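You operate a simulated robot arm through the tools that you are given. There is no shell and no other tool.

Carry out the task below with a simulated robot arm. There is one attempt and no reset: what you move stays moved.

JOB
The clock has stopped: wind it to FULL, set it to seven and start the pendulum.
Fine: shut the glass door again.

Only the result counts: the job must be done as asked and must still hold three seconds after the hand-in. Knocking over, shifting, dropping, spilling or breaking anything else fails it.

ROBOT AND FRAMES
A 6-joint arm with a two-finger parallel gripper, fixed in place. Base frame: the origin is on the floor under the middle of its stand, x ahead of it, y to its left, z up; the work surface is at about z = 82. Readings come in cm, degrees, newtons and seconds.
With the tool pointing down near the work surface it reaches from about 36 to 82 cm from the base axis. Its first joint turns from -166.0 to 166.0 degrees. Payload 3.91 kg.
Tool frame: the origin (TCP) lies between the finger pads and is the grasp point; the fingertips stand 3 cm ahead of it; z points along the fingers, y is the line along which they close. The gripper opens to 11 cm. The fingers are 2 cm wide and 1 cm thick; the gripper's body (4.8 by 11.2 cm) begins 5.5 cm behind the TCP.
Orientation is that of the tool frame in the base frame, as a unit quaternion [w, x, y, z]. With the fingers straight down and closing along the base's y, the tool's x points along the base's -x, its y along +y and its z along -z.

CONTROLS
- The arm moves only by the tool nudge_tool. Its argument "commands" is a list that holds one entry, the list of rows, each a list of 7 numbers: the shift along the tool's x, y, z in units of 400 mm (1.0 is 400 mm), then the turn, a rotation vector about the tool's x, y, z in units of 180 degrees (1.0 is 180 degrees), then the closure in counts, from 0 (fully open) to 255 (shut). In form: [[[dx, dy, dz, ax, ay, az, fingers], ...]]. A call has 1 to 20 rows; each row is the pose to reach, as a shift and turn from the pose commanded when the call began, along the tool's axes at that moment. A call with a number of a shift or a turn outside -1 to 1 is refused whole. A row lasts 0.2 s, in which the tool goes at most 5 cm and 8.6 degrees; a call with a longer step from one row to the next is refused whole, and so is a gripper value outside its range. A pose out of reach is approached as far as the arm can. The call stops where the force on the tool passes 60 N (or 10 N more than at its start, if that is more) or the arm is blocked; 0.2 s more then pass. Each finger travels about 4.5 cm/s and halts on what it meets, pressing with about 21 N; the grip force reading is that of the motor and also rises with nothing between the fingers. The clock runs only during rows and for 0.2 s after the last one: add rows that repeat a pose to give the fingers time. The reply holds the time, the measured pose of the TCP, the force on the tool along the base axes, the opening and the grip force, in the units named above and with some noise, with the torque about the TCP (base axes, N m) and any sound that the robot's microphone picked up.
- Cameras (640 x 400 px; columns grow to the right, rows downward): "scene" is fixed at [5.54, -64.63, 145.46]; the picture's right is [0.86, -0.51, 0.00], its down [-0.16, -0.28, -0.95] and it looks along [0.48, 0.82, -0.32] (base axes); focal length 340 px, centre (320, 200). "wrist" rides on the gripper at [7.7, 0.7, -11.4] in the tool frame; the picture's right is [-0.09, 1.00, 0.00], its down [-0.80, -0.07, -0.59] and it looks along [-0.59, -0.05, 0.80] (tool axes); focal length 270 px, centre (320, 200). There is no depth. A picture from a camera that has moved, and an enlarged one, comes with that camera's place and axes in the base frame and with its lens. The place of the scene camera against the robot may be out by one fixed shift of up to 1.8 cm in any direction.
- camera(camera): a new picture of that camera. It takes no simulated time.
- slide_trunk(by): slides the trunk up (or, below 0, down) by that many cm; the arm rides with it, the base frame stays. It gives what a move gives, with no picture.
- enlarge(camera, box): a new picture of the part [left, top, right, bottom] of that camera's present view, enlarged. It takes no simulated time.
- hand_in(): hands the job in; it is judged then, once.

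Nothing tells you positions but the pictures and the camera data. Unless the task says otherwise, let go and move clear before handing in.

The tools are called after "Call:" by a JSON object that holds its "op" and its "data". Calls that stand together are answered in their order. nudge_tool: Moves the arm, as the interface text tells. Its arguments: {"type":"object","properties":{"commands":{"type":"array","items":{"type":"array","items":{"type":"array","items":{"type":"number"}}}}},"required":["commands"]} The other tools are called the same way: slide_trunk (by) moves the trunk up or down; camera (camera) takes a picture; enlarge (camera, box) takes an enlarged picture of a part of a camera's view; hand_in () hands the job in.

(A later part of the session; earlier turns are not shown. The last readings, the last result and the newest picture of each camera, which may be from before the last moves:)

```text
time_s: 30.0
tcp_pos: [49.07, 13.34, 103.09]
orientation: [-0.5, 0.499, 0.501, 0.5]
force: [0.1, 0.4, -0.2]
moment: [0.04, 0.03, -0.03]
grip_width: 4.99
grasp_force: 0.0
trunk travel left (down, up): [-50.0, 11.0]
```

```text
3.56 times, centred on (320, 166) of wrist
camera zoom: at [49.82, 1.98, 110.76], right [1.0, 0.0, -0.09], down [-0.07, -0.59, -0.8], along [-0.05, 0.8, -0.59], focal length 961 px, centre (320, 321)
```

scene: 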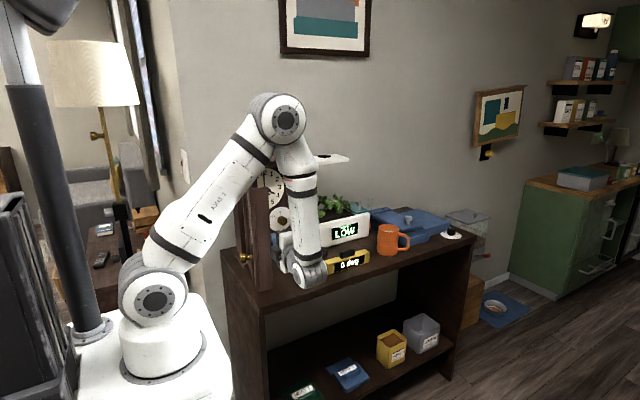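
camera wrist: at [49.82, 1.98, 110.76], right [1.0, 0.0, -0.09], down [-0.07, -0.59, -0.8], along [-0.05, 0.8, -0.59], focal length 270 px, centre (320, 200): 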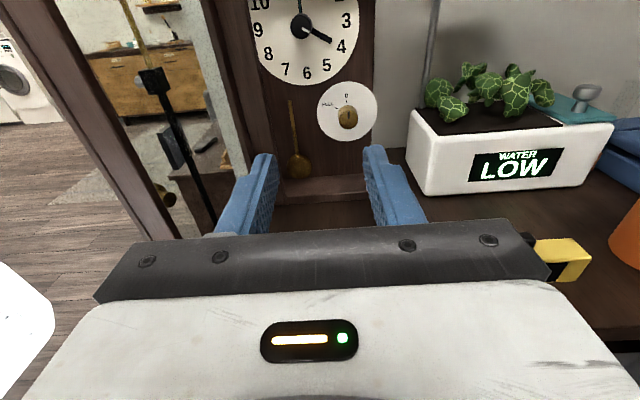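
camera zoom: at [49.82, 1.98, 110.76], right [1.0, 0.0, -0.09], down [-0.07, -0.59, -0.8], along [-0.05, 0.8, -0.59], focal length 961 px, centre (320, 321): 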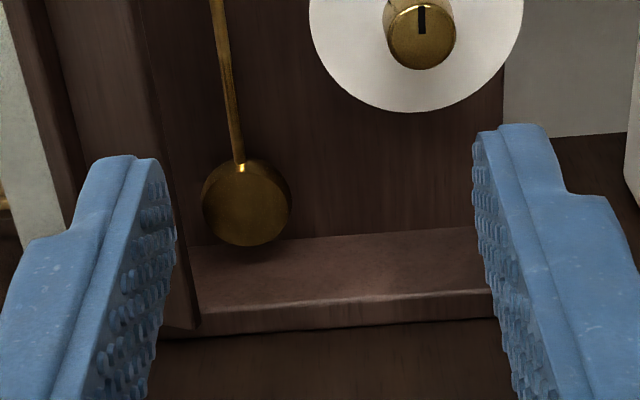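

Everything is exposed now: a solid panel with both dials, and the pendulum hanging in front. I'll pre-position in front of the winding knob at (52.9, –, 95.6), rolled −90° so there is plenty of clockwise travel.

Call:
{"op": "nudge_tool", "data": {"commands": [[[-0.0169, 0.0087, 0.0379, 0, 0, -0.0454, 139], [-0.0338, 0.0174, 0.0757, 0, 0, -0.0909, 139], [-0.0507, 0.0261, 0.1136, 0, 0, -0.1363, 139], [-0.0676, 0.0348, 0.1515, 0, 0, -0.1818, 139], [-0.0845, 0.0435, 0.1893, 0, 0, -0.2272, 139], [-0.1015, 0.0523, 0.2272, 0, 0, -0.2727, 139], [-0.1184, 0.061, 0.265, 0, 0, -0.3181, 139], [-0.1353, 0.0697, 0.3029, 0, 0, -0.3636, 139], [-0.1522, 0.0784, 0.3408, 0, 0, -0.409, 139], [-0.1691, 0.0871, 0.3786, 0, 0, -0.4545, 139], [-0.186, 0.0958, 0.4165, 0, 0, -0.5, 139], [-0.186, 0.0958, 0.4165, 0, 0, -0.5, 139]]]}}

Call:
{"op": "camera", "data": {"camera": "wrist"}}

Call:
{"op": "camera", "data": {"camera": "scene"}}

```text
time_s: 32.6
tcp_pos: [52.71, 30.15, 95.75]
orientation: [0.0, -0.001, 0.708, 0.707]
force: [-0.5, 0.3, 0.0]
moment: [-0.03, -0.01, -0.03]
grip_width: 5.0
grasp_force: 0.2
trunk travel left (down, up): [-50.0, 11.0]
```

```text
taken
camera wrist: at [45.31, 18.71, 96.32], right [0.09, 0.0, 1.0], down [0.8, -0.59, -0.07], along [0.59, 0.8, -0.05], focal length 270 px, centre (320, 200)
```

wrist: 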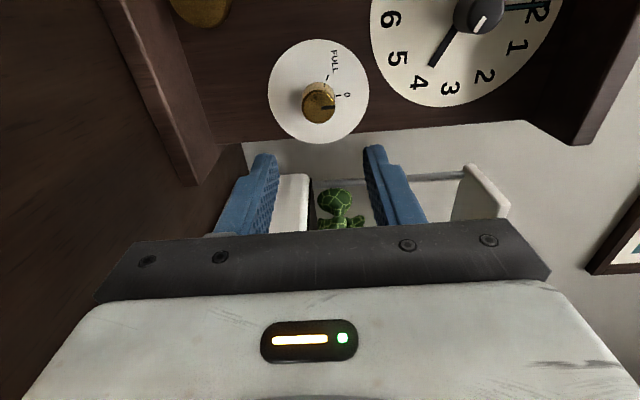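

```text
taken
```

scene: 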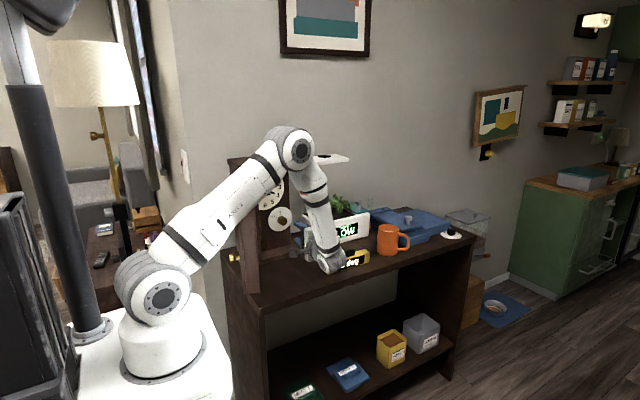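

Call:
{"op": "enlarge", "data": {"camera": "wrist", "box": [250, 30, 390, 150]}}

Call:
{"op": "enlarge", "data": {"camera": "scene", "box": [270, 180, 400, 290]}}

```text
3.33 times, centred on (320, 90) of wrist
camera zoom: at [45.31, 18.71, 96.32], right [0.09, 0.0, 1.0], down [0.8, -0.59, -0.07], along [0.59, 0.8, -0.05], focal length 901 px, centre (320, 567)
```

zoom: 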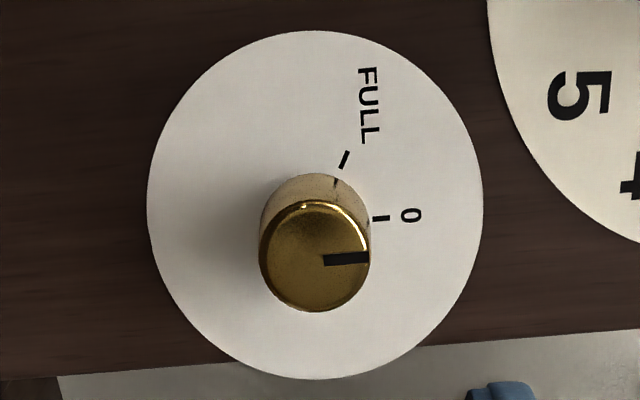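

```text
3.64 times, centred on (335, 235) of scene
camera zoom: at [5.54, -64.63, 145.46], right [0.86, -0.51, 0.0], down [-0.16, -0.28, -0.95], along [0.48, 0.82, -0.32], focal length 1237 px, centre (266, 73)
```

zoom: 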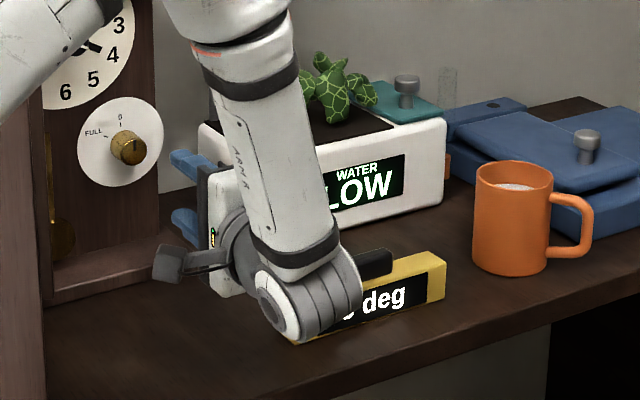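

Close up, only two marks are visible: "0" at the top and "FULL" near 10 o'clock, which is about 300° clockwise round. The knob points at 0. I'll advance over the knob, grip it, and check the forces.

Call:
{"op": "nudge_tool", "data": {"commands": [[[-0.0035, -0.005, 0.08, 0, 0, 0, 139], [-0.0035, -0.005, 0.16, 0, 0, 0, 139], [-0.0035, -0.005, 0.22, 0, 0, 0, 139], [-0.0035, -0.005, 0.26, 0, 0, 0, 139], [-0.0035, -0.005, 0.28, 0, 0, 0, 139], [-0.0035, -0.005, 0.288, 0, 0, 0, 139], [-0.0035, -0.005, 0.288, 0, 0, 0, 190], [-0.0035, -0.005, 0.288, 0, 0, 0, 255], [-0.0035, -0.005, 0.288, 0, 0, 0, 255], [-0.0035, -0.005, 0.288, 0, 0, 0, 255]]]}}

Call:
{"op": "camera", "data": {"camera": "wrist"}}

Call:
{"op": "enlarge", "data": {"camera": "scene", "box": [220, 150, 400, 290]}}

```text
time_s: 34.8
tcp_pos: [52.98, 41.6, 95.4]
orientation: [0.001, -0.001, 0.706, 0.708]
force: [2.9, 5.7, 9.5]
moment: [0.35, 0.05, 0.0]
grip_width: 3.03
grasp_force: 45.1
trunk travel left (down, up): [-50.0, 11.0]
```

```text
taken
camera wrist: at [45.43, 30.21, 96.16], right [0.09, 0.0, 1.0], down [0.8, -0.59, -0.07], along [0.59, 0.8, -0.05], focal length 270 px, centre (320, 200)
```

wrist: 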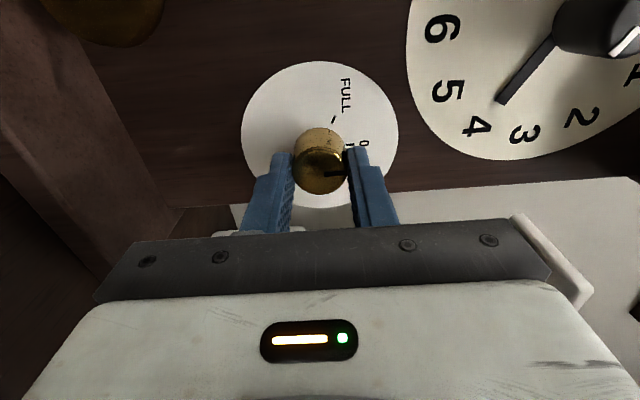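

```text
2.86 times, centred on (310, 220) of scene
camera zoom: at [5.54, -64.63, 145.46], right [0.86, -0.51, 0.0], down [-0.16, -0.28, -0.95], along [0.48, 0.82, -0.32], focal length 972 px, centre (349, 143)
```

zoom: 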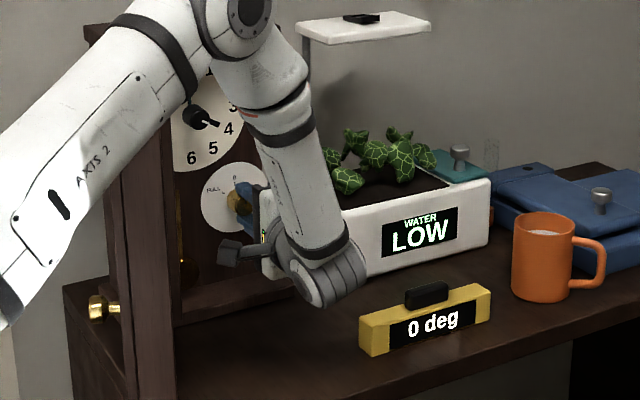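

The winding knob is gripped at 3.03 cm, centred with low force. I'll try a small clockwise turn and watch the torque to learn which direction winds.

Call:
{"op": "nudge_tool", "data": {"commands": [[[0, 0, 0, 0, 0, 0.03, 255], [0, 0, 0, 0, 0, 0.06, 255], [0, 0, 0, 0, 0, 0.09, 255], [0, 0, 0, 0, 0, 0.12, 255], [0, 0, 0, 0, 0, 0.12, 255]]]}}

Call:
{"op": "camera", "data": {"camera": "wrist"}}

```text
time_s: 36.0
tcp_pos: [53.05, 41.59, 95.24]
orientation: [-0.132, 0.133, 0.694, 0.695]
force: [5.6, 8.4, 12.0]
moment: [0.34, 0.01, -0.22]
grip_width: 3.01
grasp_force: 45.0
trunk travel left (down, up): [-50.0, 11.0]
```

```text
taken
camera wrist: at [46.2, 30.21, 98.9], right [0.45, 0.0, 0.89], down [0.72, -0.59, -0.36], along [0.53, 0.8, -0.27], focal length 270 px, centre (320, 200)
```

wrist: 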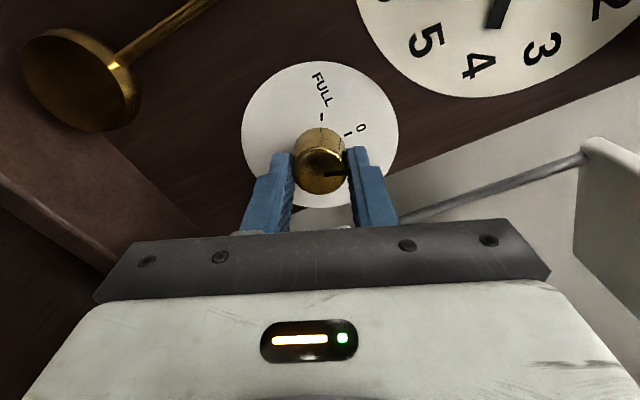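

The knob turns freely clockwise with the gripper, so that is the winding direction. I'll continue clockwise.

Call:
{"op": "nudge_tool", "data": {"commands": [[[0, 0, 0, 0, 0, 0.0444, 255], [0, 0, 0, 0, 0, 0.0889, 255], [0, 0, 0, 0, 0, 0.1333, 255], [0, 0, 0, 0, 0, 0.1778, 255], [0, 0, 0, 0, 0, 0.2222, 255], [0, 0, 0, 0, 0, 0.2667, 255], [0, 0, 0, 0, 0, 0.3111, 255], [0, 0, 0, 0, 0, 0.3556, 255], [0, 0, 0, 0, 0, 0.3556, 255]]]}}

Call:
{"op": "camera", "data": {"camera": "wrist"}}

```text
time_s: 38.0
tcp_pos: [52.89, 41.59, 95.34]
orientation: [-0.482, 0.481, 0.519, 0.516]
force: [-13.7, 1.5, -8.4]
moment: [0.78, -0.02, 0.66]
grip_width: 3.02
grasp_force: 44.8
trunk travel left (down, up): [-50.0, 11.0]
```

```text
taken
camera wrist: at [53.07, 30.23, 103.06], right [1.0, 0.0, -0.01], down [-0.01, -0.6, -0.8], along [-0.01, 0.8, -0.6], focal length 270 px, centre (320, 200)
```

wrist: 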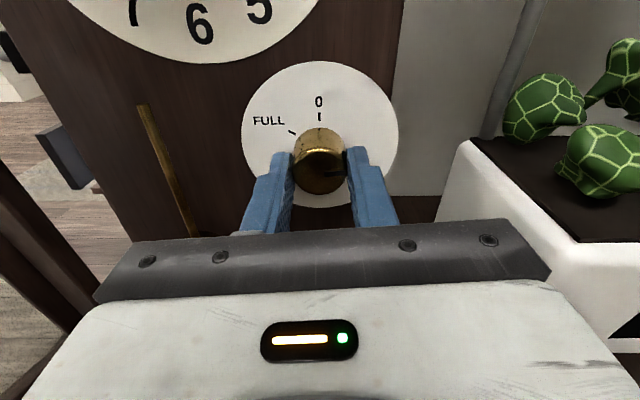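

The knob now points to 3 o'clock, about 86° in. I'll continue to roughly 150° and then regrip.

Call:
{"op": "nudge_tool", "data": {"commands": [[[0, -0.002, 0, 0, 0, 0.0444, 255], [0, -0.004, 0, 0, 0, 0.0889, 255], [0, -0.004, 0, 0, 0, 0.1333, 255], [0, -0.004, 0, 0, 0, 0.1778, 255], [0, -0.004, 0, 0, 0, 0.2222, 255], [0, -0.004, 0, 0, 0, 0.2667, 255], [0, -0.004, 0, 0, 0, 0.3111, 255], [0, -0.004, 0, 0, 0, 0.3556, 255], [0, -0.004, 0, 0, 0, 0.3556, 255]]]}}

Call:
{"op": "camera", "data": {"camera": "wrist"}}

```text
time_s: 40.0
tcp_pos: [52.58, 41.67, 95.4]
orientation: [-0.682, 0.683, 0.187, 0.184]
force: [-23.4, -6.8, -11.7]
moment: [0.08, 0.01, 0.52]
grip_width: 3.03
grasp_force: 45.1
trunk travel left (down, up): [-50.0, 11.0]
```

```text
taken
camera wrist: at [59.75, 30.23, 98.72], right [0.43, 0.0, -0.9], down [-0.73, -0.6, -0.34], along [-0.54, 0.8, -0.25], focal length 270 px, centre (320, 200)
```

wrist: 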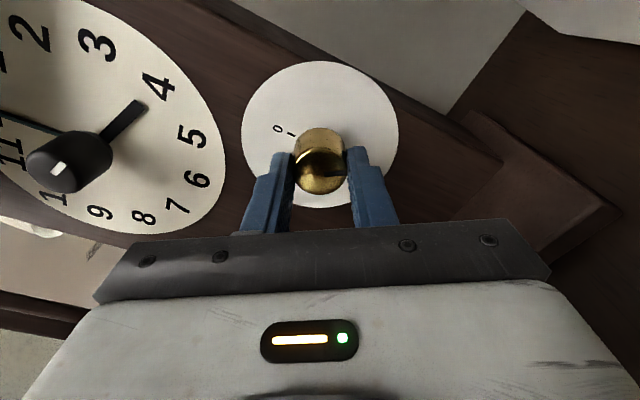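

The knob is at about 150°. I'll open around it, roll back 150° without retreating, and check that the pointer stays put.

Call:
{"op": "nudge_tool", "data": {"commands": [[[0, 0, 0, 0, 0, 0, 139], [0, 0, 0, 0, 0, 0, 139], [0, 0, 0, 0, 0, -0.0463, 139], [0, 0, 0, 0, 0, -0.0926, 139], [0, 0, 0, 0, 0, -0.1389, 139], [0, 0, 0, 0, 0, -0.1852, 139], [0, 0, 0, 0, 0, -0.2315, 139], [0, 0, 0, 0, 0, -0.2778, 139], [0, 0, 0, 0, 0, -0.3241, 139], [0, 0, 0, 0, 0, -0.3704, 139], [0, 0, 0, 0, 0, -0.4167, 139], [0, 0, 0, 0, 0, -0.463, 139], [0, 0, 0, 0, 0, -0.5093, 139], [0, 0, 0, 0, 0, -0.5556, 139], [0, 0, 0, 0, 0, -0.6019, 139], [0, 0, 0, 0, 0, -0.6481, 139], [0, 0, 0, 0, 0, -0.6944, 139], [0, 0, 0, 0, 0, -0.7407, 139], [0, 0, 0, 0, 0, -0.787, 139], [0, 0, 0, 0, 0, -0.8333, 139]]]}}

Call:
{"op": "camera", "data": {"camera": "wrist"}}

Call:
{"op": "enlarge", "data": {"camera": "wrist", "box": [230, 50, 410, 240]}}

```text
time_s: 44.2
tcp_pos: [52.87, 41.56, 95.49]
orientation: [0.003, -0.004, 0.707, 0.707]
force: [0.2, -0.6, -0.1]
moment: [0.0, -0.01, -0.02]
grip_width: 5.0
grasp_force: 0.1
trunk travel left (down, up): [-50.0, 11.0]
```

```text
taken
camera wrist: at [45.25, 30.19, 96.0], right [0.08, 0.0, 1.0], down [0.8, -0.59, -0.06], along [0.59, 0.8, -0.05], focal length 270 px, centre (320, 200)
```

wrist: 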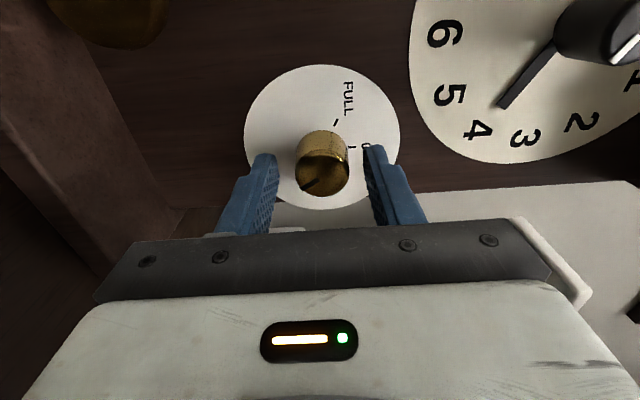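

```text
2.11 times, centred on (320, 145) of wrist
camera zoom: at [45.25, 30.19, 96.0], right [0.08, 0.0, 1.0], down [0.8, -0.59, -0.06], along [0.59, 0.8, -0.05], focal length 569 px, centre (320, 316)
```

zoom: 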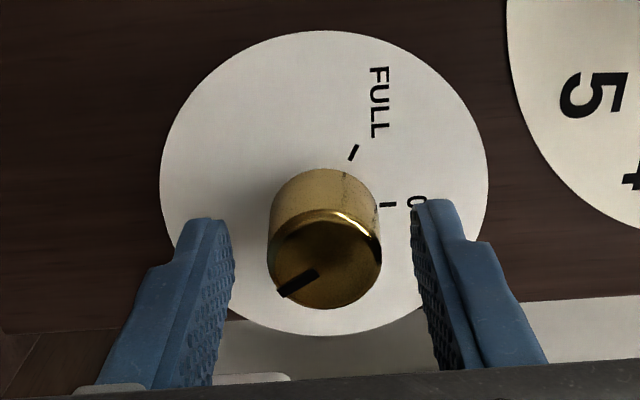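

The pointer stayed at about 150°, and the FULL tick works out at 300° clockwise. I'll regrip with a small centring correction and turn a further 150°.

Call:
{"op": "nudge_tool", "data": {"commands": [[[0.004, -0.0025, 0, 0, 0, 0, 139], [0.004, -0.0025, 0, 0, 0, 0, 200], [0.004, -0.0025, 0, 0, 0, 0, 255], [0.004, -0.0025, 0, 0, 0, 0, 255], [0.004, -0.0025, 0, 0, 0, 0, 255], [0.004, -0.0025, 0, 0, 0, 0.0464, 255], [0.004, -0.0025, 0, 0, 0, 0.0928, 255], [0.004, -0.0025, 0, 0, 0, 0.1393, 255], [0.004, -0.0025, 0, 0, 0, 0.1857, 255], [0.004, -0.0025, 0, 0, 0, 0.2321, 255], [0.004, -0.0025, 0, 0, 0, 0.2785, 255], [0.004, -0.0025, 0, 0, 0, 0.3249, 255], [0.004, -0.0025, 0, 0, 0, 0.3714, 255], [0.004, -0.0025, 0, 0, 0, 0.4178, 255], [0.004, -0.0025, 0, 0, 0, 0.4178, 255]]]}}

Call:
{"op": "camera", "data": {"camera": "wrist"}}

```text
time_s: 47.4
tcp_pos: [52.86, 41.58, 95.52]
orientation: [-0.43, 0.428, 0.561, 0.563]
force: [17.9, 14.4, 32.3]
moment: [0.63, -0.01, -0.43]
grip_width: 3.03
grasp_force: 45.2
trunk travel left (down, up): [-50.0, 11.0]
```

```text
taken
camera wrist: at [51.5, 30.16, 103.08], right [0.98, 0.0, 0.18], down [0.14, -0.59, -0.79], along [0.11, 0.81, -0.58], focal length 270 px, centre (320, 200)
```

wrist: 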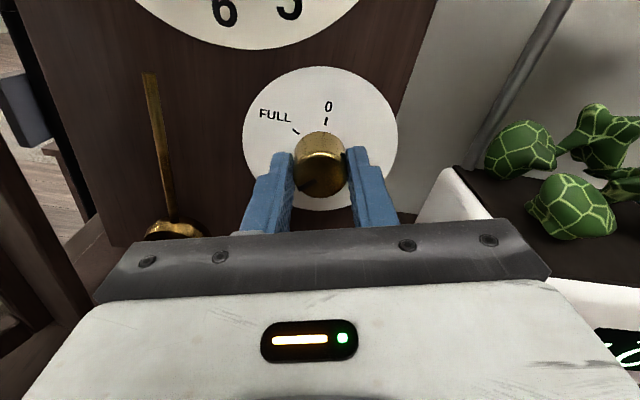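

The side force rose to about 37 N from a small centring offset, so I'll release here (roll −15°), let the arm relax, and regrip centred before finishing the turn.

Call:
{"op": "nudge_tool", "data": {"commands": [[[0, 0, 0, 0, 0, 0, 160], [0, 0, 0, 0, 0, 0, 139], [0, 0, 0, 0, 0, 0, 139], [0, 0, 0, 0, 0, 0, 139]]]}}

Call:
{"op": "enlarge", "data": {"camera": "wrist", "box": [230, 50, 410, 240]}}

```text
time_s: 48.4
tcp_pos: [52.66, 41.5, 95.3]
orientation: [-0.431, 0.43, 0.561, 0.561]
force: [0.2, 0.2, 0.3]
moment: [0.0, 0.03, 0.02]
grip_width: 5.0
grasp_force: 0.0
trunk travel left (down, up): [-50.0, 11.0]
```

```text
2.11 times, centred on (320, 145) of wrist
camera zoom: at [51.42, 30.18, 102.88], right [0.98, 0.0, 0.18], down [0.14, -0.59, -0.79], along [0.1, 0.8, -0.59], focal length 569 px, centre (320, 316)
```

zoom: 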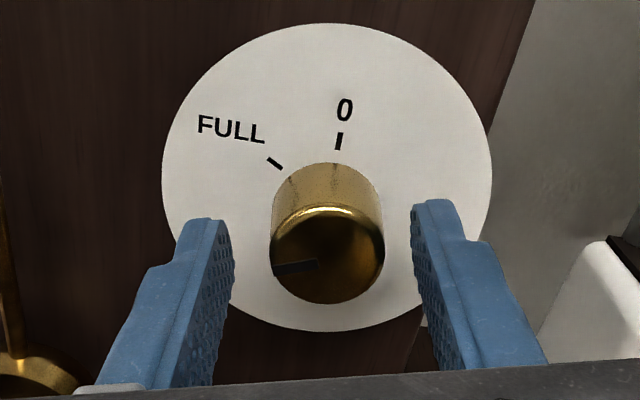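

Call:
{"op": "enlarge", "data": {"camera": "wrist", "box": [280, 90, 370, 160]}}

```text
5.71 times, centred on (325, 125) of wrist
camera zoom: at [51.42, 30.18, 102.88], right [0.98, 0.0, 0.18], down [0.14, -0.59, -0.79], along [0.1, 0.8, -0.59], focal length 1544 px, centre (291, 629)
```

zoom: 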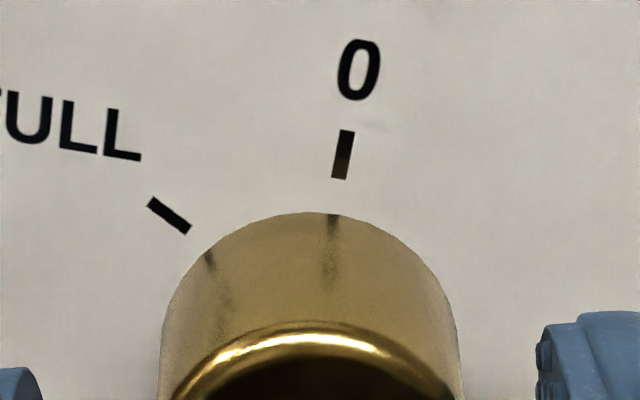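

Call:
{"op": "enlarge", "data": {"camera": "wrist", "box": [280, 120, 380, 200]}}

Call:
{"op": "enlarge", "data": {"camera": "scene", "box": [250, 180, 330, 250]}}

```text
5.00 times, centred on (330, 160) of wrist
camera zoom: at [51.42, 30.18, 102.88], right [0.98, 0.0, 0.18], down [0.14, -0.59, -0.79], along [0.1, 0.8, -0.59], focal length 1351 px, centre (270, 400)
```

zoom: 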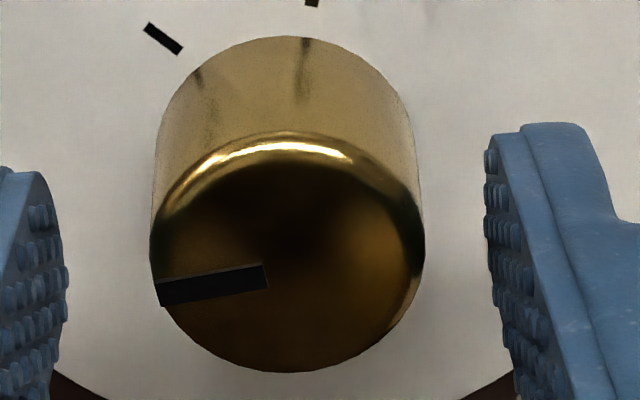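

```text
5.71 times, centred on (290, 215) of scene
camera zoom: at [5.54, -64.63, 145.46], right [0.86, -0.51, 0.0], down [-0.16, -0.28, -0.95], along [0.48, 0.82, -0.32], focal length 1943 px, centre (491, 114)
```

zoom: 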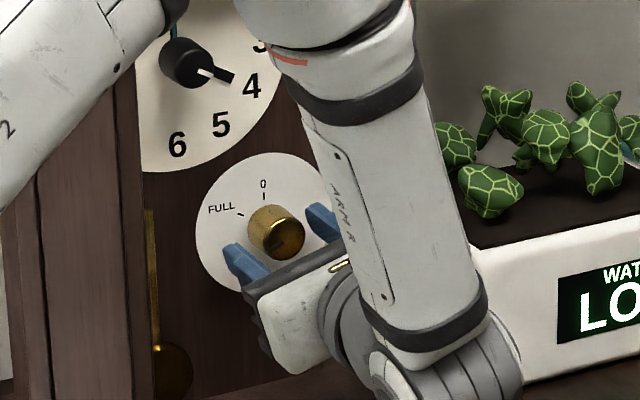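

The pointer is now near 247°; the relaxing fingers carried it slightly past the 225° I had turned. I'll recentre a few millimetres, grip again and check the side load before turning the last 50° or so.

Call:
{"op": "nudge_tool", "data": {"commands": [[[0.0071, 0.0055, 0, 0, 0, 0, 139], [0.0071, 0.0055, 0, 0, 0, 0, 139], [0.0071, 0.0055, 0, 0, 0, 0, 190], [0.0071, 0.0055, 0, 0, 0, 0, 255], [0.0071, 0.0055, 0, 0, 0, 0, 255], [0.0071, 0.0055, 0, 0, 0, 0, 255]]]}}

Call:
{"op": "enlarge", "data": {"camera": "wrist", "box": [280, 120, 380, 200]}}

```text
time_s: 49.8
tcp_pos: [52.73, 41.59, 95.53]
orientation: [-0.43, 0.429, 0.562, 0.561]
force: [-2.8, -0.6, -1.7]
moment: [-0.02, 0.02, 0.17]
grip_width: 3.07
grasp_force: 45.2
trunk travel left (down, up): [-50.0, 11.0]
```

```text
5.00 times, centred on (330, 160) of wrist
camera zoom: at [51.54, 30.19, 103.22], right [0.98, 0.0, 0.18], down [0.14, -0.59, -0.79], along [0.1, 0.8, -0.59], focal length 1351 px, centre (270, 400)
```

zoom: 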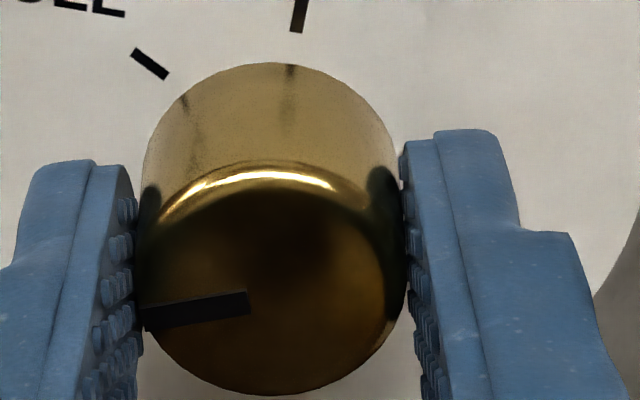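

The grip is well centred now (under 3 N side load) and the pointer reads about 250°. I'll turn the last ~50° to reach FULL.

Call:
{"op": "nudge_tool", "data": {"commands": [[[0, 0, 0, 0, 0, 0.045, 255], [0, 0, 0, 0, 0, 0.09, 255], [0, 0, 0, 0, 0, 0.135, 255], [0, 0, 0, 0, 0, 0.18, 255], [0, 0, 0, 0, 0, 0.225, 255], [0, 0, 0, 0, 0, 0.265, 255], [0, 0, 0, 0, 0, 0.265, 255]]]}}

Call:
{"op": "enlarge", "data": {"camera": "wrist", "box": [260, 70, 380, 200]}}

```text
time_s: 51.4
tcp_pos: [52.86, 41.52, 95.59]
orientation: [0.621, -0.62, -0.34, -0.339]
force: [-0.2, 1.1, -1.6]
moment: [-0.06, -0.02, -0.05]
grip_width: 3.05
grasp_force: 45.2
trunk travel left (down, up): [-50.0, 11.0]
```

```text
3.08 times, centred on (320, 135) of wrist
camera zoom: at [57.69, 30.2, 101.72], right [0.79, 0.0, -0.61], down [-0.49, -0.59, -0.64], along [-0.36, 0.8, -0.47], focal length 832 px, centre (320, 400)
```

zoom: 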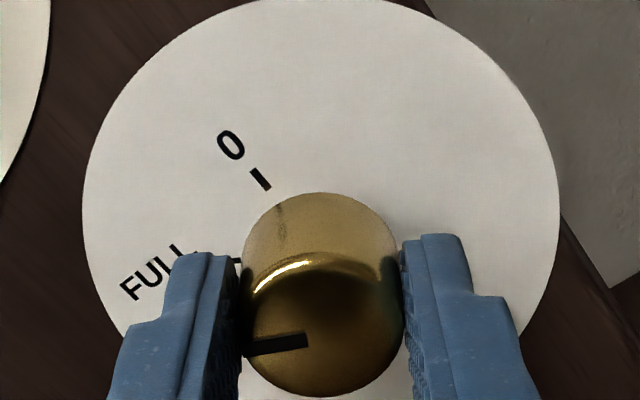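

The pointer works out at about 299°, on the FULL mark, with almost no load. I'll release gently, back straight out, and check the reading.

Call:
{"op": "nudge_tool", "data": {"commands": [[[0, 0, 0, 0, 0, 0, 160], [0, 0, 0, 0, 0, 0, 120], [0, 0, 0, 0, 0, 0, 120], [0, 0, -0.05, 0, 0, 0, 120], [0, 0, -0.12, 0, 0, 0, 120], [0, 0, -0.2, 0, 0, 0, 120], [0, 0, -0.25, 0, 0, 0, 120], [0, 0, -0.25, 0, 0, 0, 120]]]}}

Call:
{"op": "camera", "data": {"camera": "wrist"}}

Call:
{"op": "enlarge", "data": {"camera": "wrist", "box": [270, 50, 370, 150]}}

Call:
{"op": "enlarge", "data": {"camera": "scene", "box": [220, 150, 400, 290]}}

```text
time_s: 53.2
tcp_pos: [52.77, 31.63, 95.58]
orientation: [0.621, -0.619, -0.341, -0.339]
force: [-0.3, -0.8, -0.5]
moment: [-0.03, 0.02, 0.02]
grip_width: 5.78
grasp_force: 0.2
trunk travel left (down, up): [-50.0, 11.0]
```

```text
taken
camera wrist: at [57.6, 20.16, 101.71], right [0.79, 0.0, -0.61], down [-0.49, -0.6, -0.64], along [-0.36, 0.8, -0.47], focal length 270 px, centre (320, 200)
```

wrist: 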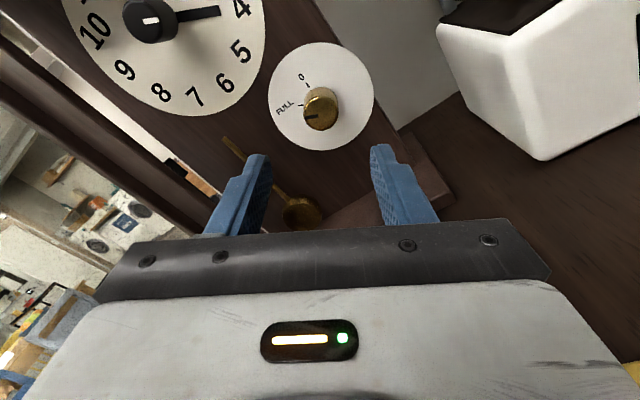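

```text
4.00 times, centred on (320, 100) of wrist
camera zoom: at [57.6, 20.16, 101.71], right [0.79, 0.0, -0.61], down [-0.49, -0.6, -0.64], along [-0.36, 0.8, -0.47], focal length 1081 px, centre (320, 600)
```

zoom: 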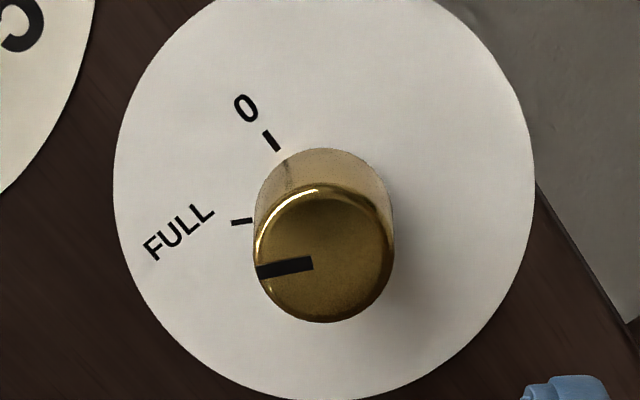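

```text
2.86 times, centred on (310, 220) of scene
camera zoom: at [5.54, -64.63, 145.46], right [0.86, -0.51, 0.0], down [-0.16, -0.28, -0.95], along [0.48, 0.82, -0.32], focal length 972 px, centre (349, 143)
```

zoom: 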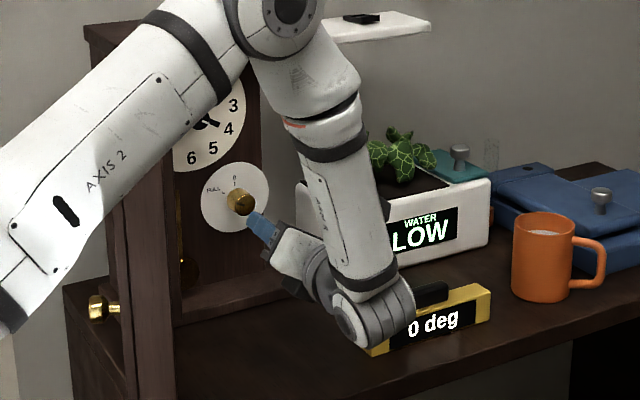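

The winding knob reads FULL, with its pointer at about 300° and in line with the tick. Next is the hour knob at (47.05, –, 108.2), so I'll pre-position in front of it with roll 0 and look closely.

Call:
{"op": "nudge_tool", "data": {"commands": [[[0.0375, -0.0582, -0.03, 0, 0, -0.0364, 139], [0.0749, -0.1163, -0.04, 0, 0, -0.0729, 139], [0.1124, -0.1745, -0.04, 0, 0, -0.1093, 139], [0.1498, -0.2326, -0.04, 0, 0, -0.1458, 139], [0.1873, -0.2908, -0.04, 0, 0, -0.1822, 139], [0.1873, -0.2908, -0.04, 0, 0, -0.1822, 139]]]}}

Call:
{"op": "camera", "data": {"camera": "wrist"}}

Call:
{"op": "enlarge", "data": {"camera": "wrist", "box": [260, 40, 380, 140]}}

Call:
{"op": "enlarge", "data": {"camera": "scene", "box": [220, 120, 400, 290]}}

```text
time_s: 54.6
tcp_pos: [47.12, 30.07, 108.3]
orientation: [-0.499, 0.498, 0.502, 0.501]
force: [0.7, 0.1, 0.2]
moment: [-0.04, -0.05, -0.01]
grip_width: 5.02
grasp_force: 0.0
trunk travel left (down, up): [-50.0, 11.0]
```

```text
taken
camera wrist: at [47.8, 18.59, 115.89], right [1.0, 0.0, -0.08], down [-0.07, -0.59, -0.8], along [-0.05, 0.8, -0.59], focal length 270 px, centre (320, 200)
```

wrist: 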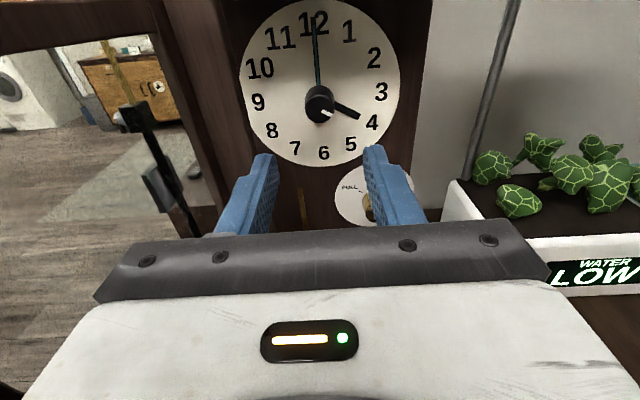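

```text
4.00 times, centred on (320, 90) of wrist
camera zoom: at [47.8, 18.59, 115.89], right [1.0, 0.0, -0.08], down [-0.07, -0.59, -0.8], along [-0.05, 0.8, -0.59], focal length 1081 px, centre (320, 640)
```

zoom: 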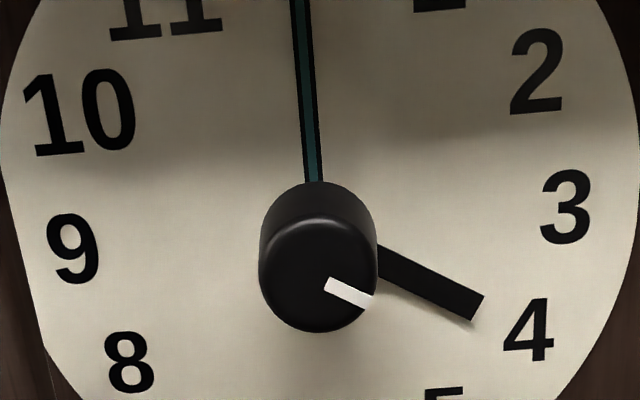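

```text
2.35 times, centred on (310, 205) of scene
camera zoom: at [5.54, -64.63, 145.46], right [0.86, -0.51, 0.0], down [-0.16, -0.28, -0.95], along [0.48, 0.82, -0.32], focal length 800 px, centre (344, 188)
```

zoom: 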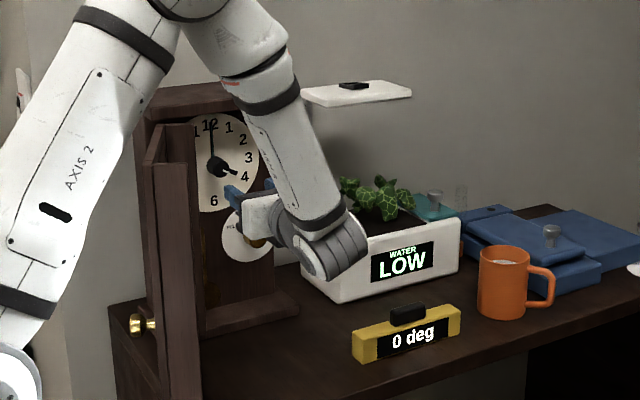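

The hour knob's front is near y≈42.6, its axis is about (47.06, 108.2), and the hands lie near the dial plane at y≈45.5. I'll advance so the fingertips stop at y≈44.7, clear of the hands, and grip.

Call:
{"op": "nudge_tool", "data": {"commands": [[[-0.0025, -0.0015, 0.08, 0, 0, 0, 139], [-0.0025, -0.0015, 0.16, 0, 0, 0, 139], [-0.0025, -0.0015, 0.22, 0, 0, 0, 139], [-0.0025, -0.0015, 0.26, 0, 0, 0, 139], [-0.0025, -0.0015, 0.28, 0, 0, 0, 139], [-0.0025, -0.0015, 0.29, 0, 0, 0, 139], [-0.0025, -0.0015, 0.29, 0, 0, 0, 190], [-0.0025, -0.0015, 0.29, 0, 0, 0, 255], [-0.0025, -0.0015, 0.29, 0, 0, 0, 255], [-0.0025, -0.0015, 0.29, 0, 0, 0, 255], [-0.0025, -0.0015, 0.29, 0, 0, 0, 255]]]}}

Call:
{"op": "camera", "data": {"camera": "wrist"}}

Call:
{"op": "enlarge", "data": {"camera": "wrist", "box": [250, 70, 390, 210]}}

```text
time_s: 57.0
tcp_pos: [46.91, 41.59, 108.03]
orientation: [-0.499, 0.498, 0.502, 0.501]
force: [5.1, 3.1, 3.0]
moment: [0.07, 0.02, -0.19]
grip_width: 2.68
grasp_force: 44.8
trunk travel left (down, up): [-50.0, 11.0]
```

```text
taken
camera wrist: at [47.75, 30.18, 115.73], right [1.0, 0.0, -0.08], down [-0.07, -0.59, -0.8], along [-0.05, 0.8, -0.59], focal length 270 px, centre (320, 200)
```

wrist: 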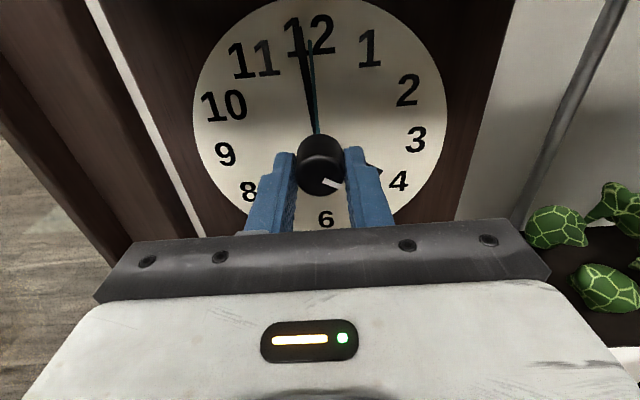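

```text
2.86 times, centred on (320, 140) of wrist
camera zoom: at [47.75, 30.18, 115.73], right [1.0, 0.0, -0.08], down [-0.07, -0.59, -0.8], along [-0.05, 0.8, -0.59], focal length 772 px, centre (320, 371)
```

zoom: 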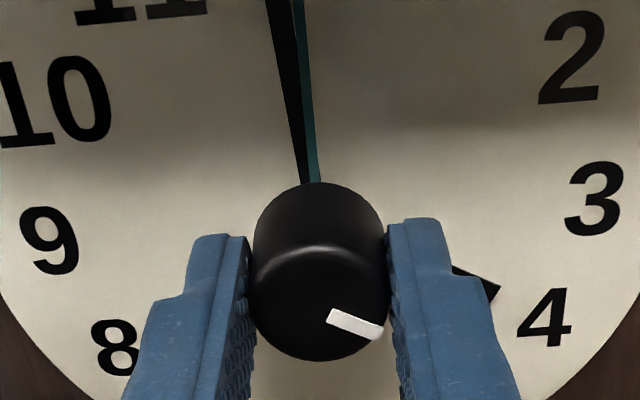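

The hour knob is gripped at 2.68 cm with low load. I'll turn it clockwise in stages, from 4 toward 7, a total of 90°.

Call:
{"op": "nudge_tool", "data": {"commands": [[[0, 0, 0, 0, 0, 0.0417, 255], [0, 0, 0, 0, 0, 0.0833, 255], [0, 0, 0, 0, 0, 0.125, 255], [0, 0, 0, 0, 0, 0.1667, 255], [0, 0, 0, 0, 0, 0.2083, 255], [0, 0, 0, 0, 0, 0.25, 255], [0, 0, 0, 0, 0, 0.25, 255]]]}}

Call:
{"op": "camera", "data": {"camera": "wrist"}}

```text
time_s: 58.6
tcp_pos: [46.88, 41.53, 108.05]
orientation: [-0.653, 0.653, 0.272, 0.271]
force: [-5.1, -0.4, 2.1]
moment: [0.16, 0.04, 0.06]
grip_width: 2.67
grasp_force: 44.7
trunk travel left (down, up): [-50.0, 11.0]
```

```text
taken
camera wrist: at [52.91, 30.19, 113.08], right [0.64, 0.0, -0.76], down [-0.61, -0.6, -0.52], along [-0.46, 0.8, -0.38], focal length 270 px, centre (320, 200)
```

wrist: 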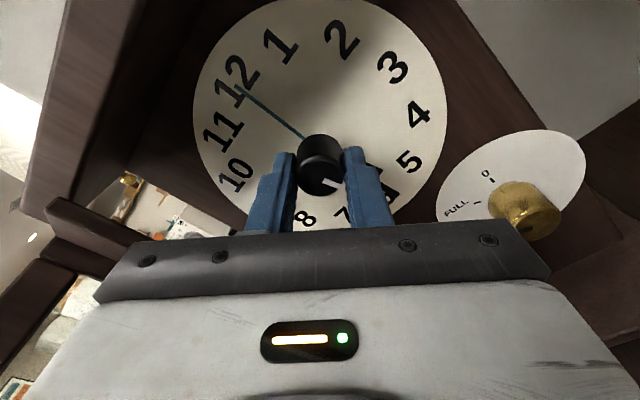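

Call:
{"op": "nudge_tool", "data": {"commands": [[[0, 0, 0, 0, 0, 0.0417, 255], [0, 0, 0, 0, 0, 0.0833, 255], [0, 0, 0, 0, 0, 0.125, 255], [0, 0, 0, 0, 0, 0.1667, 255], [0, 0, 0, 0, 0, 0.2083, 255], [0, 0, 0, 0, 0, 0.25, 255], [0, 0, 0, 0, 0, 0.25, 255]]]}}

Call:
{"op": "camera", "data": {"camera": "wrist"}}

Call:
{"op": "enlarge", "data": {"camera": "wrist", "box": [250, 70, 390, 210]}}

```text
time_s: 60.2
tcp_pos: [46.87, 41.59, 108.11]
orientation: [0.708, -0.706, -0.002, -0.002]
force: [-8.5, -1.7, 6.3]
moment: [0.23, 0.0, 0.35]
grip_width: 2.67
grasp_force: 44.8
trunk travel left (down, up): [-50.0, 11.0]
```

```text
taken
camera wrist: at [54.65, 30.19, 107.55], right [-0.08, 0.0, -1.0], down [-0.8, -0.6, 0.07], along [-0.59, 0.8, 0.05], focal length 270 px, centre (320, 200)
```

wrist: 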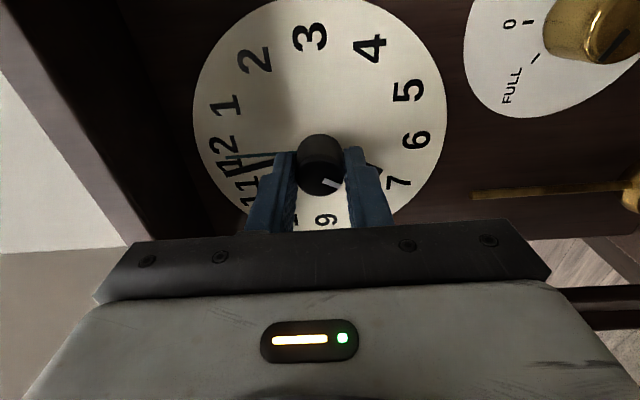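

```text
2.86 times, centred on (320, 140) of wrist
camera zoom: at [54.65, 30.19, 107.55], right [-0.08, 0.0, -1.0], down [-0.8, -0.6, 0.07], along [-0.59, 0.8, 0.05], focal length 772 px, centre (320, 371)
```

zoom: 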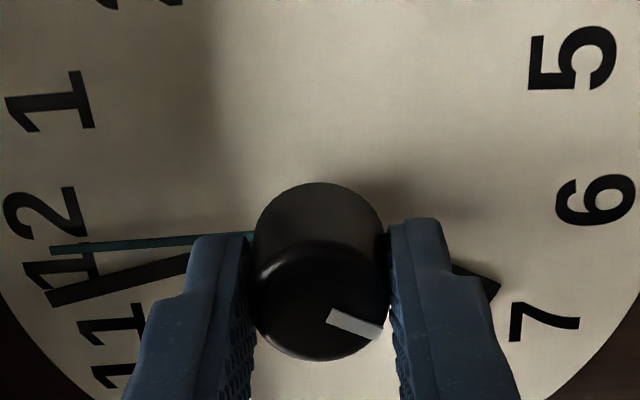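

The black minute hand is geared to the knob and now sits about 9° short of 12, so the clock reads roughly 6:58. I'll add a turn of about 0.8°, release, and back off to check.

Call:
{"op": "nudge_tool", "data": {"commands": [[[0, 0, 0, 0, 0, 0.0022, 255], [0, 0, 0, 0, 0, 0.0044, 255], [0, 0, 0, 0, 0, 0.0044, 255], [0, 0, 0, 0, 0, 0.0044, 255]]]}}

Call:
{"op": "enlarge", "data": {"camera": "wrist", "box": [180, 50, 430, 210]}}

```text
time_s: 61.2
tcp_pos: [46.85, 41.6, 108.2]
orientation: [0.708, -0.706, 0.003, 0.003]
force: [-8.7, 1.5, 9.8]
moment: [0.28, -0.01, 0.27]
grip_width: 2.65
grasp_force: 44.6
trunk travel left (down, up): [-50.0, 11.0]
```

```text
2.50 times, centred on (305, 130) of wrist
camera zoom: at [54.64, 30.19, 107.46], right [-0.1, 0.0, -1.0], down [-0.8, -0.6, 0.08], along [-0.59, 0.8, 0.06], focal length 676 px, centre (358, 375)
```

zoom: 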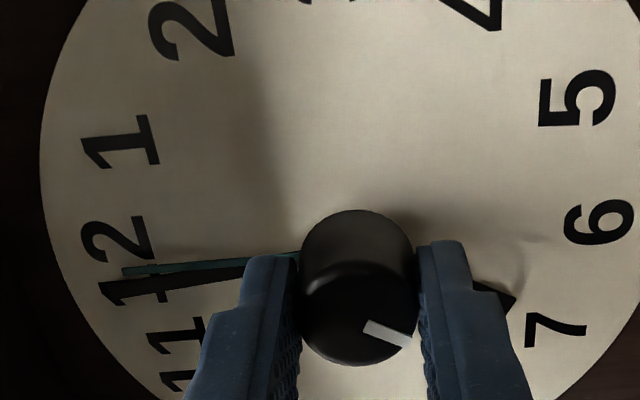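

Call:
{"op": "nudge_tool", "data": {"commands": [[[0, 0, 0, 0, 0, 0, 180], [0, 0, 0, 0, 0, 0, 139], [0, 0, 0, 0, 0, 0, 139], [0, 0, 0, 0, 0, 0, 139], [0, 0, -0.04, 0, 0, 0, 139], [0, 0, -0.1, 0, 0, 0, 139], [0, 0, -0.18, 0, 0, 0, 139], [0, 0, -0.26, 0, 0, 0, 139], [0, 0, -0.26, 0, 0, 0, 139]]]}}

Call:
{"op": "camera", "data": {"camera": "wrist"}}

Call:
{"op": "enlarge", "data": {"camera": "wrist", "box": [220, 40, 400, 170]}}

Call:
{"op": "enlarge", "data": {"camera": "scene", "box": [215, 140, 315, 275]}}

```text
time_s: 63.2
tcp_pos: [47.05, 31.28, 108.05]
orientation: [0.707, -0.707, 0.002, 0.003]
force: [-0.1, -0.2, 0.4]
moment: [0.01, 0.01, 0.01]
grip_width: 5.0
grasp_force: 0.2
trunk travel left (down, up): [-50.0, 11.0]
```

```text
taken
camera wrist: at [54.85, 19.76, 107.29], right [-0.1, 0.0, -1.0], down [-0.8, -0.6, 0.08], along [-0.59, 0.8, 0.06], focal length 270 px, centre (320, 200)
```

wrist: 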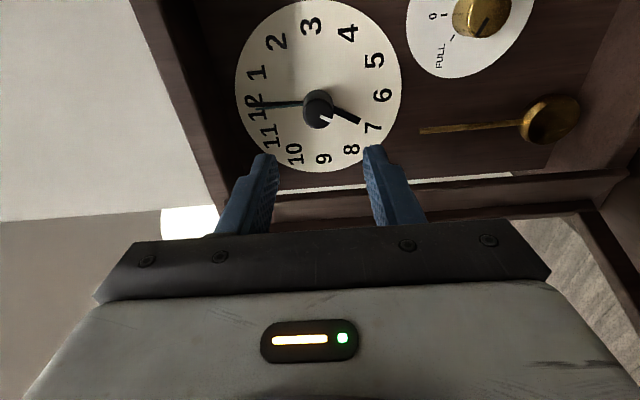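

```text
3.08 times, centred on (310, 105) of wrist
camera zoom: at [54.85, 19.76, 107.29], right [-0.1, 0.0, -1.0], down [-0.8, -0.6, 0.08], along [-0.59, 0.8, 0.06], focal length 832 px, centre (351, 492)
```

zoom: 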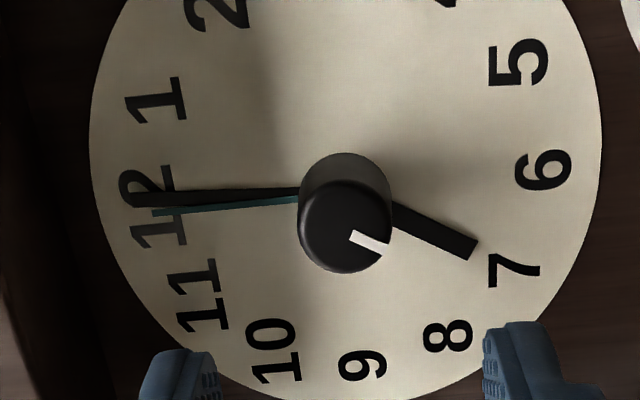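

```text
2.96 times, centred on (265, 208) of scene
camera zoom: at [5.54, -64.63, 145.46], right [0.86, -0.51, 0.0], down [-0.16, -0.28, -0.95], along [0.48, 0.82, -0.32], focal length 1008 px, centre (483, 178)
```

zoom: 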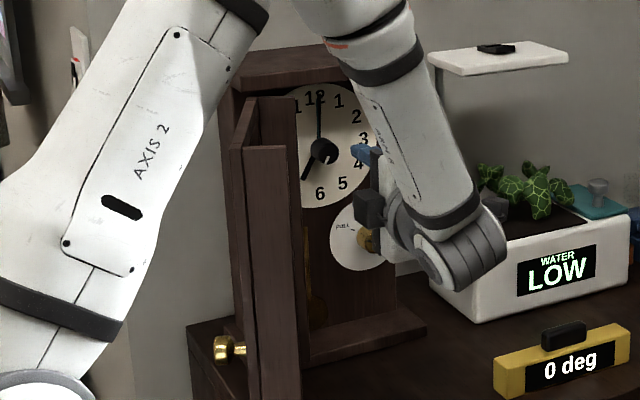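

The clock reads 7:00 with the minute hand on 12. Next is the pendulum, so I'll close the fingers and drop in front of the lower panel to the right of the rod for a close look at its depth.

Call:
{"op": "nudge_tool", "data": {"commands": [[[0.01, 0.1, -0.01, 0, 0, 0, 200], [0.02, 0.2, -0.01, 0, 0, 0, 255], [0.03, 0.3, -0.01, 0, 0, 0, 255], [0.036, 0.38, -0.01, 0, 0, 0, 255], [0.036, 0.425, -0.01, 0, 0, 0, 255], [0.036, 0.425, -0.01, 0, 0, 0, 255]]]}}

Call:
{"op": "camera", "data": {"camera": "wrist"}}

Call:
{"op": "enlarge", "data": {"camera": "wrist", "box": [200, 20, 440, 180]}}

Call:
{"op": "camera", "data": {"camera": "scene"}}

```text
time_s: 64.6
tcp_pos: [48.24, 30.66, 91.06]
orientation: [0.707, -0.707, 0.003, 0.003]
force: [-0.9, 0.5, -0.5]
moment: [0.01, -0.02, -0.02]
grip_width: 0.0
grasp_force: 20.9
trunk travel left (down, up): [-50.0, 11.0]
```

```text
taken
camera wrist: at [56.04, 19.41, 90.29], right [-0.1, 0.0, -1.0], down [-0.8, -0.59, 0.08], along [-0.59, 0.8, 0.06], focal length 270 px, centre (320, 200)
```

wrist: 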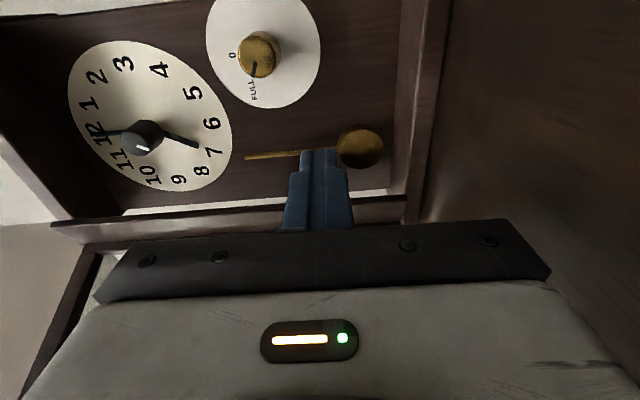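

```text
2.50 times, centred on (320, 100) of wrist
camera zoom: at [56.04, 19.41, 90.29], right [-0.1, 0.0, -1.0], down [-0.8, -0.59, 0.08], along [-0.59, 0.8, 0.06], focal length 676 px, centre (320, 450)
```

zoom: 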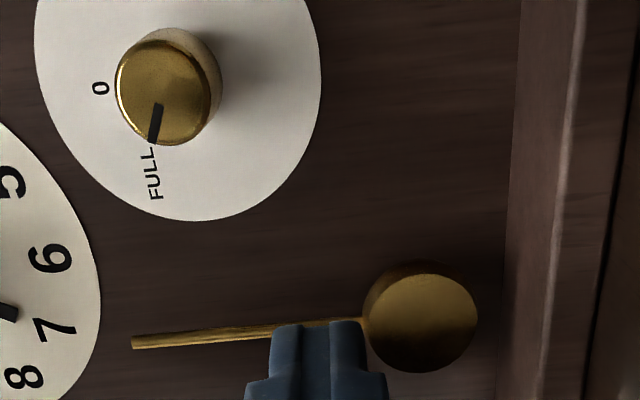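

```text
taken
```

scene: 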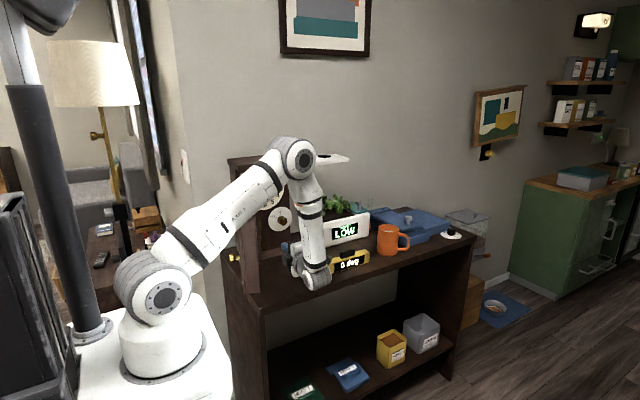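

The bob's front is at (44.1, 43.4, 87.6) and its rod reaches up to z≈99. I'll slip the closed fingers to the right of the rod, yawed slightly so the wrist stays off the open door, and push the rod about 2.5 cm left.

Call:
{"op": "nudge_tool", "data": {"commands": [[[0.0075, 0, 0.075, 0, -0.0222, 0, 255], [0.015, 0, 0.1625, 0, -0.0444, 0, 255], [0.015, 0, 0.225, 0, -0.0667, 0, 255], [0.015, 0, 0.265, 0, -0.0667, 0, 255], [0.015, 0, 0.281, 0, -0.0667, 0, 255], [-0.016, 0, 0.281, 0, -0.0667, 0, 255], [-0.046, 0, 0.281, 0, -0.0667, 0, 255], [-0.071, 0, 0.281, 0, -0.0667, 0, 255], [-0.091, 0, 0.281, 0, -0.0667, 0, 255], [-0.1085, 0, 0.281, 0, -0.0667, 0, 255], [-0.121, 0, 0.281, 0, -0.0667, 0, 255], [-0.121, 0, 0.281, 0, -0.0667, 0, 255]]]}}

Call:
{"op": "camera", "data": {"camera": "wrist"}}

Call:
{"op": "enlarge", "data": {"camera": "scene", "box": [220, 150, 400, 300]}}

```text
time_s: 67.2
tcp_pos: [43.44, 41.98, 91.2]
orientation: [-0.703, 0.703, 0.072, -0.078]
force: [0.0, 0.6, 0.2]
moment: [0.01, -0.02, -0.03]
grip_width: 0.0
grasp_force: 21.3
trunk travel left (down, up): [-50.0, 11.0]
```

```text
taken
camera wrist: at [53.41, 32.47, 90.34], right [-0.1, -0.02, -1.0], down [-0.66, -0.75, 0.08], along [-0.75, 0.66, 0.06], focal length 270 px, centre (320, 200)
```

wrist: 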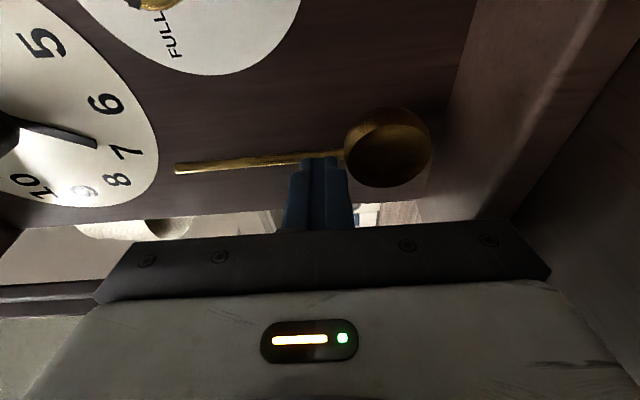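

```text
2.67 times, centred on (310, 225) of scene
camera zoom: at [5.54, -64.63, 145.46], right [0.86, -0.51, 0.0], down [-0.16, -0.28, -0.95], along [0.48, 0.82, -0.32], focal length 907 px, centre (347, 133)
```

zoom: 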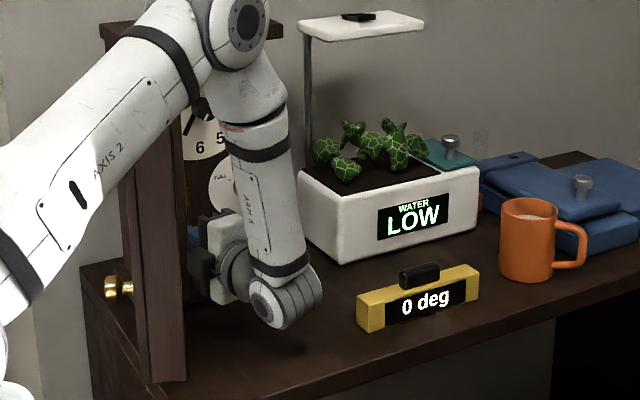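

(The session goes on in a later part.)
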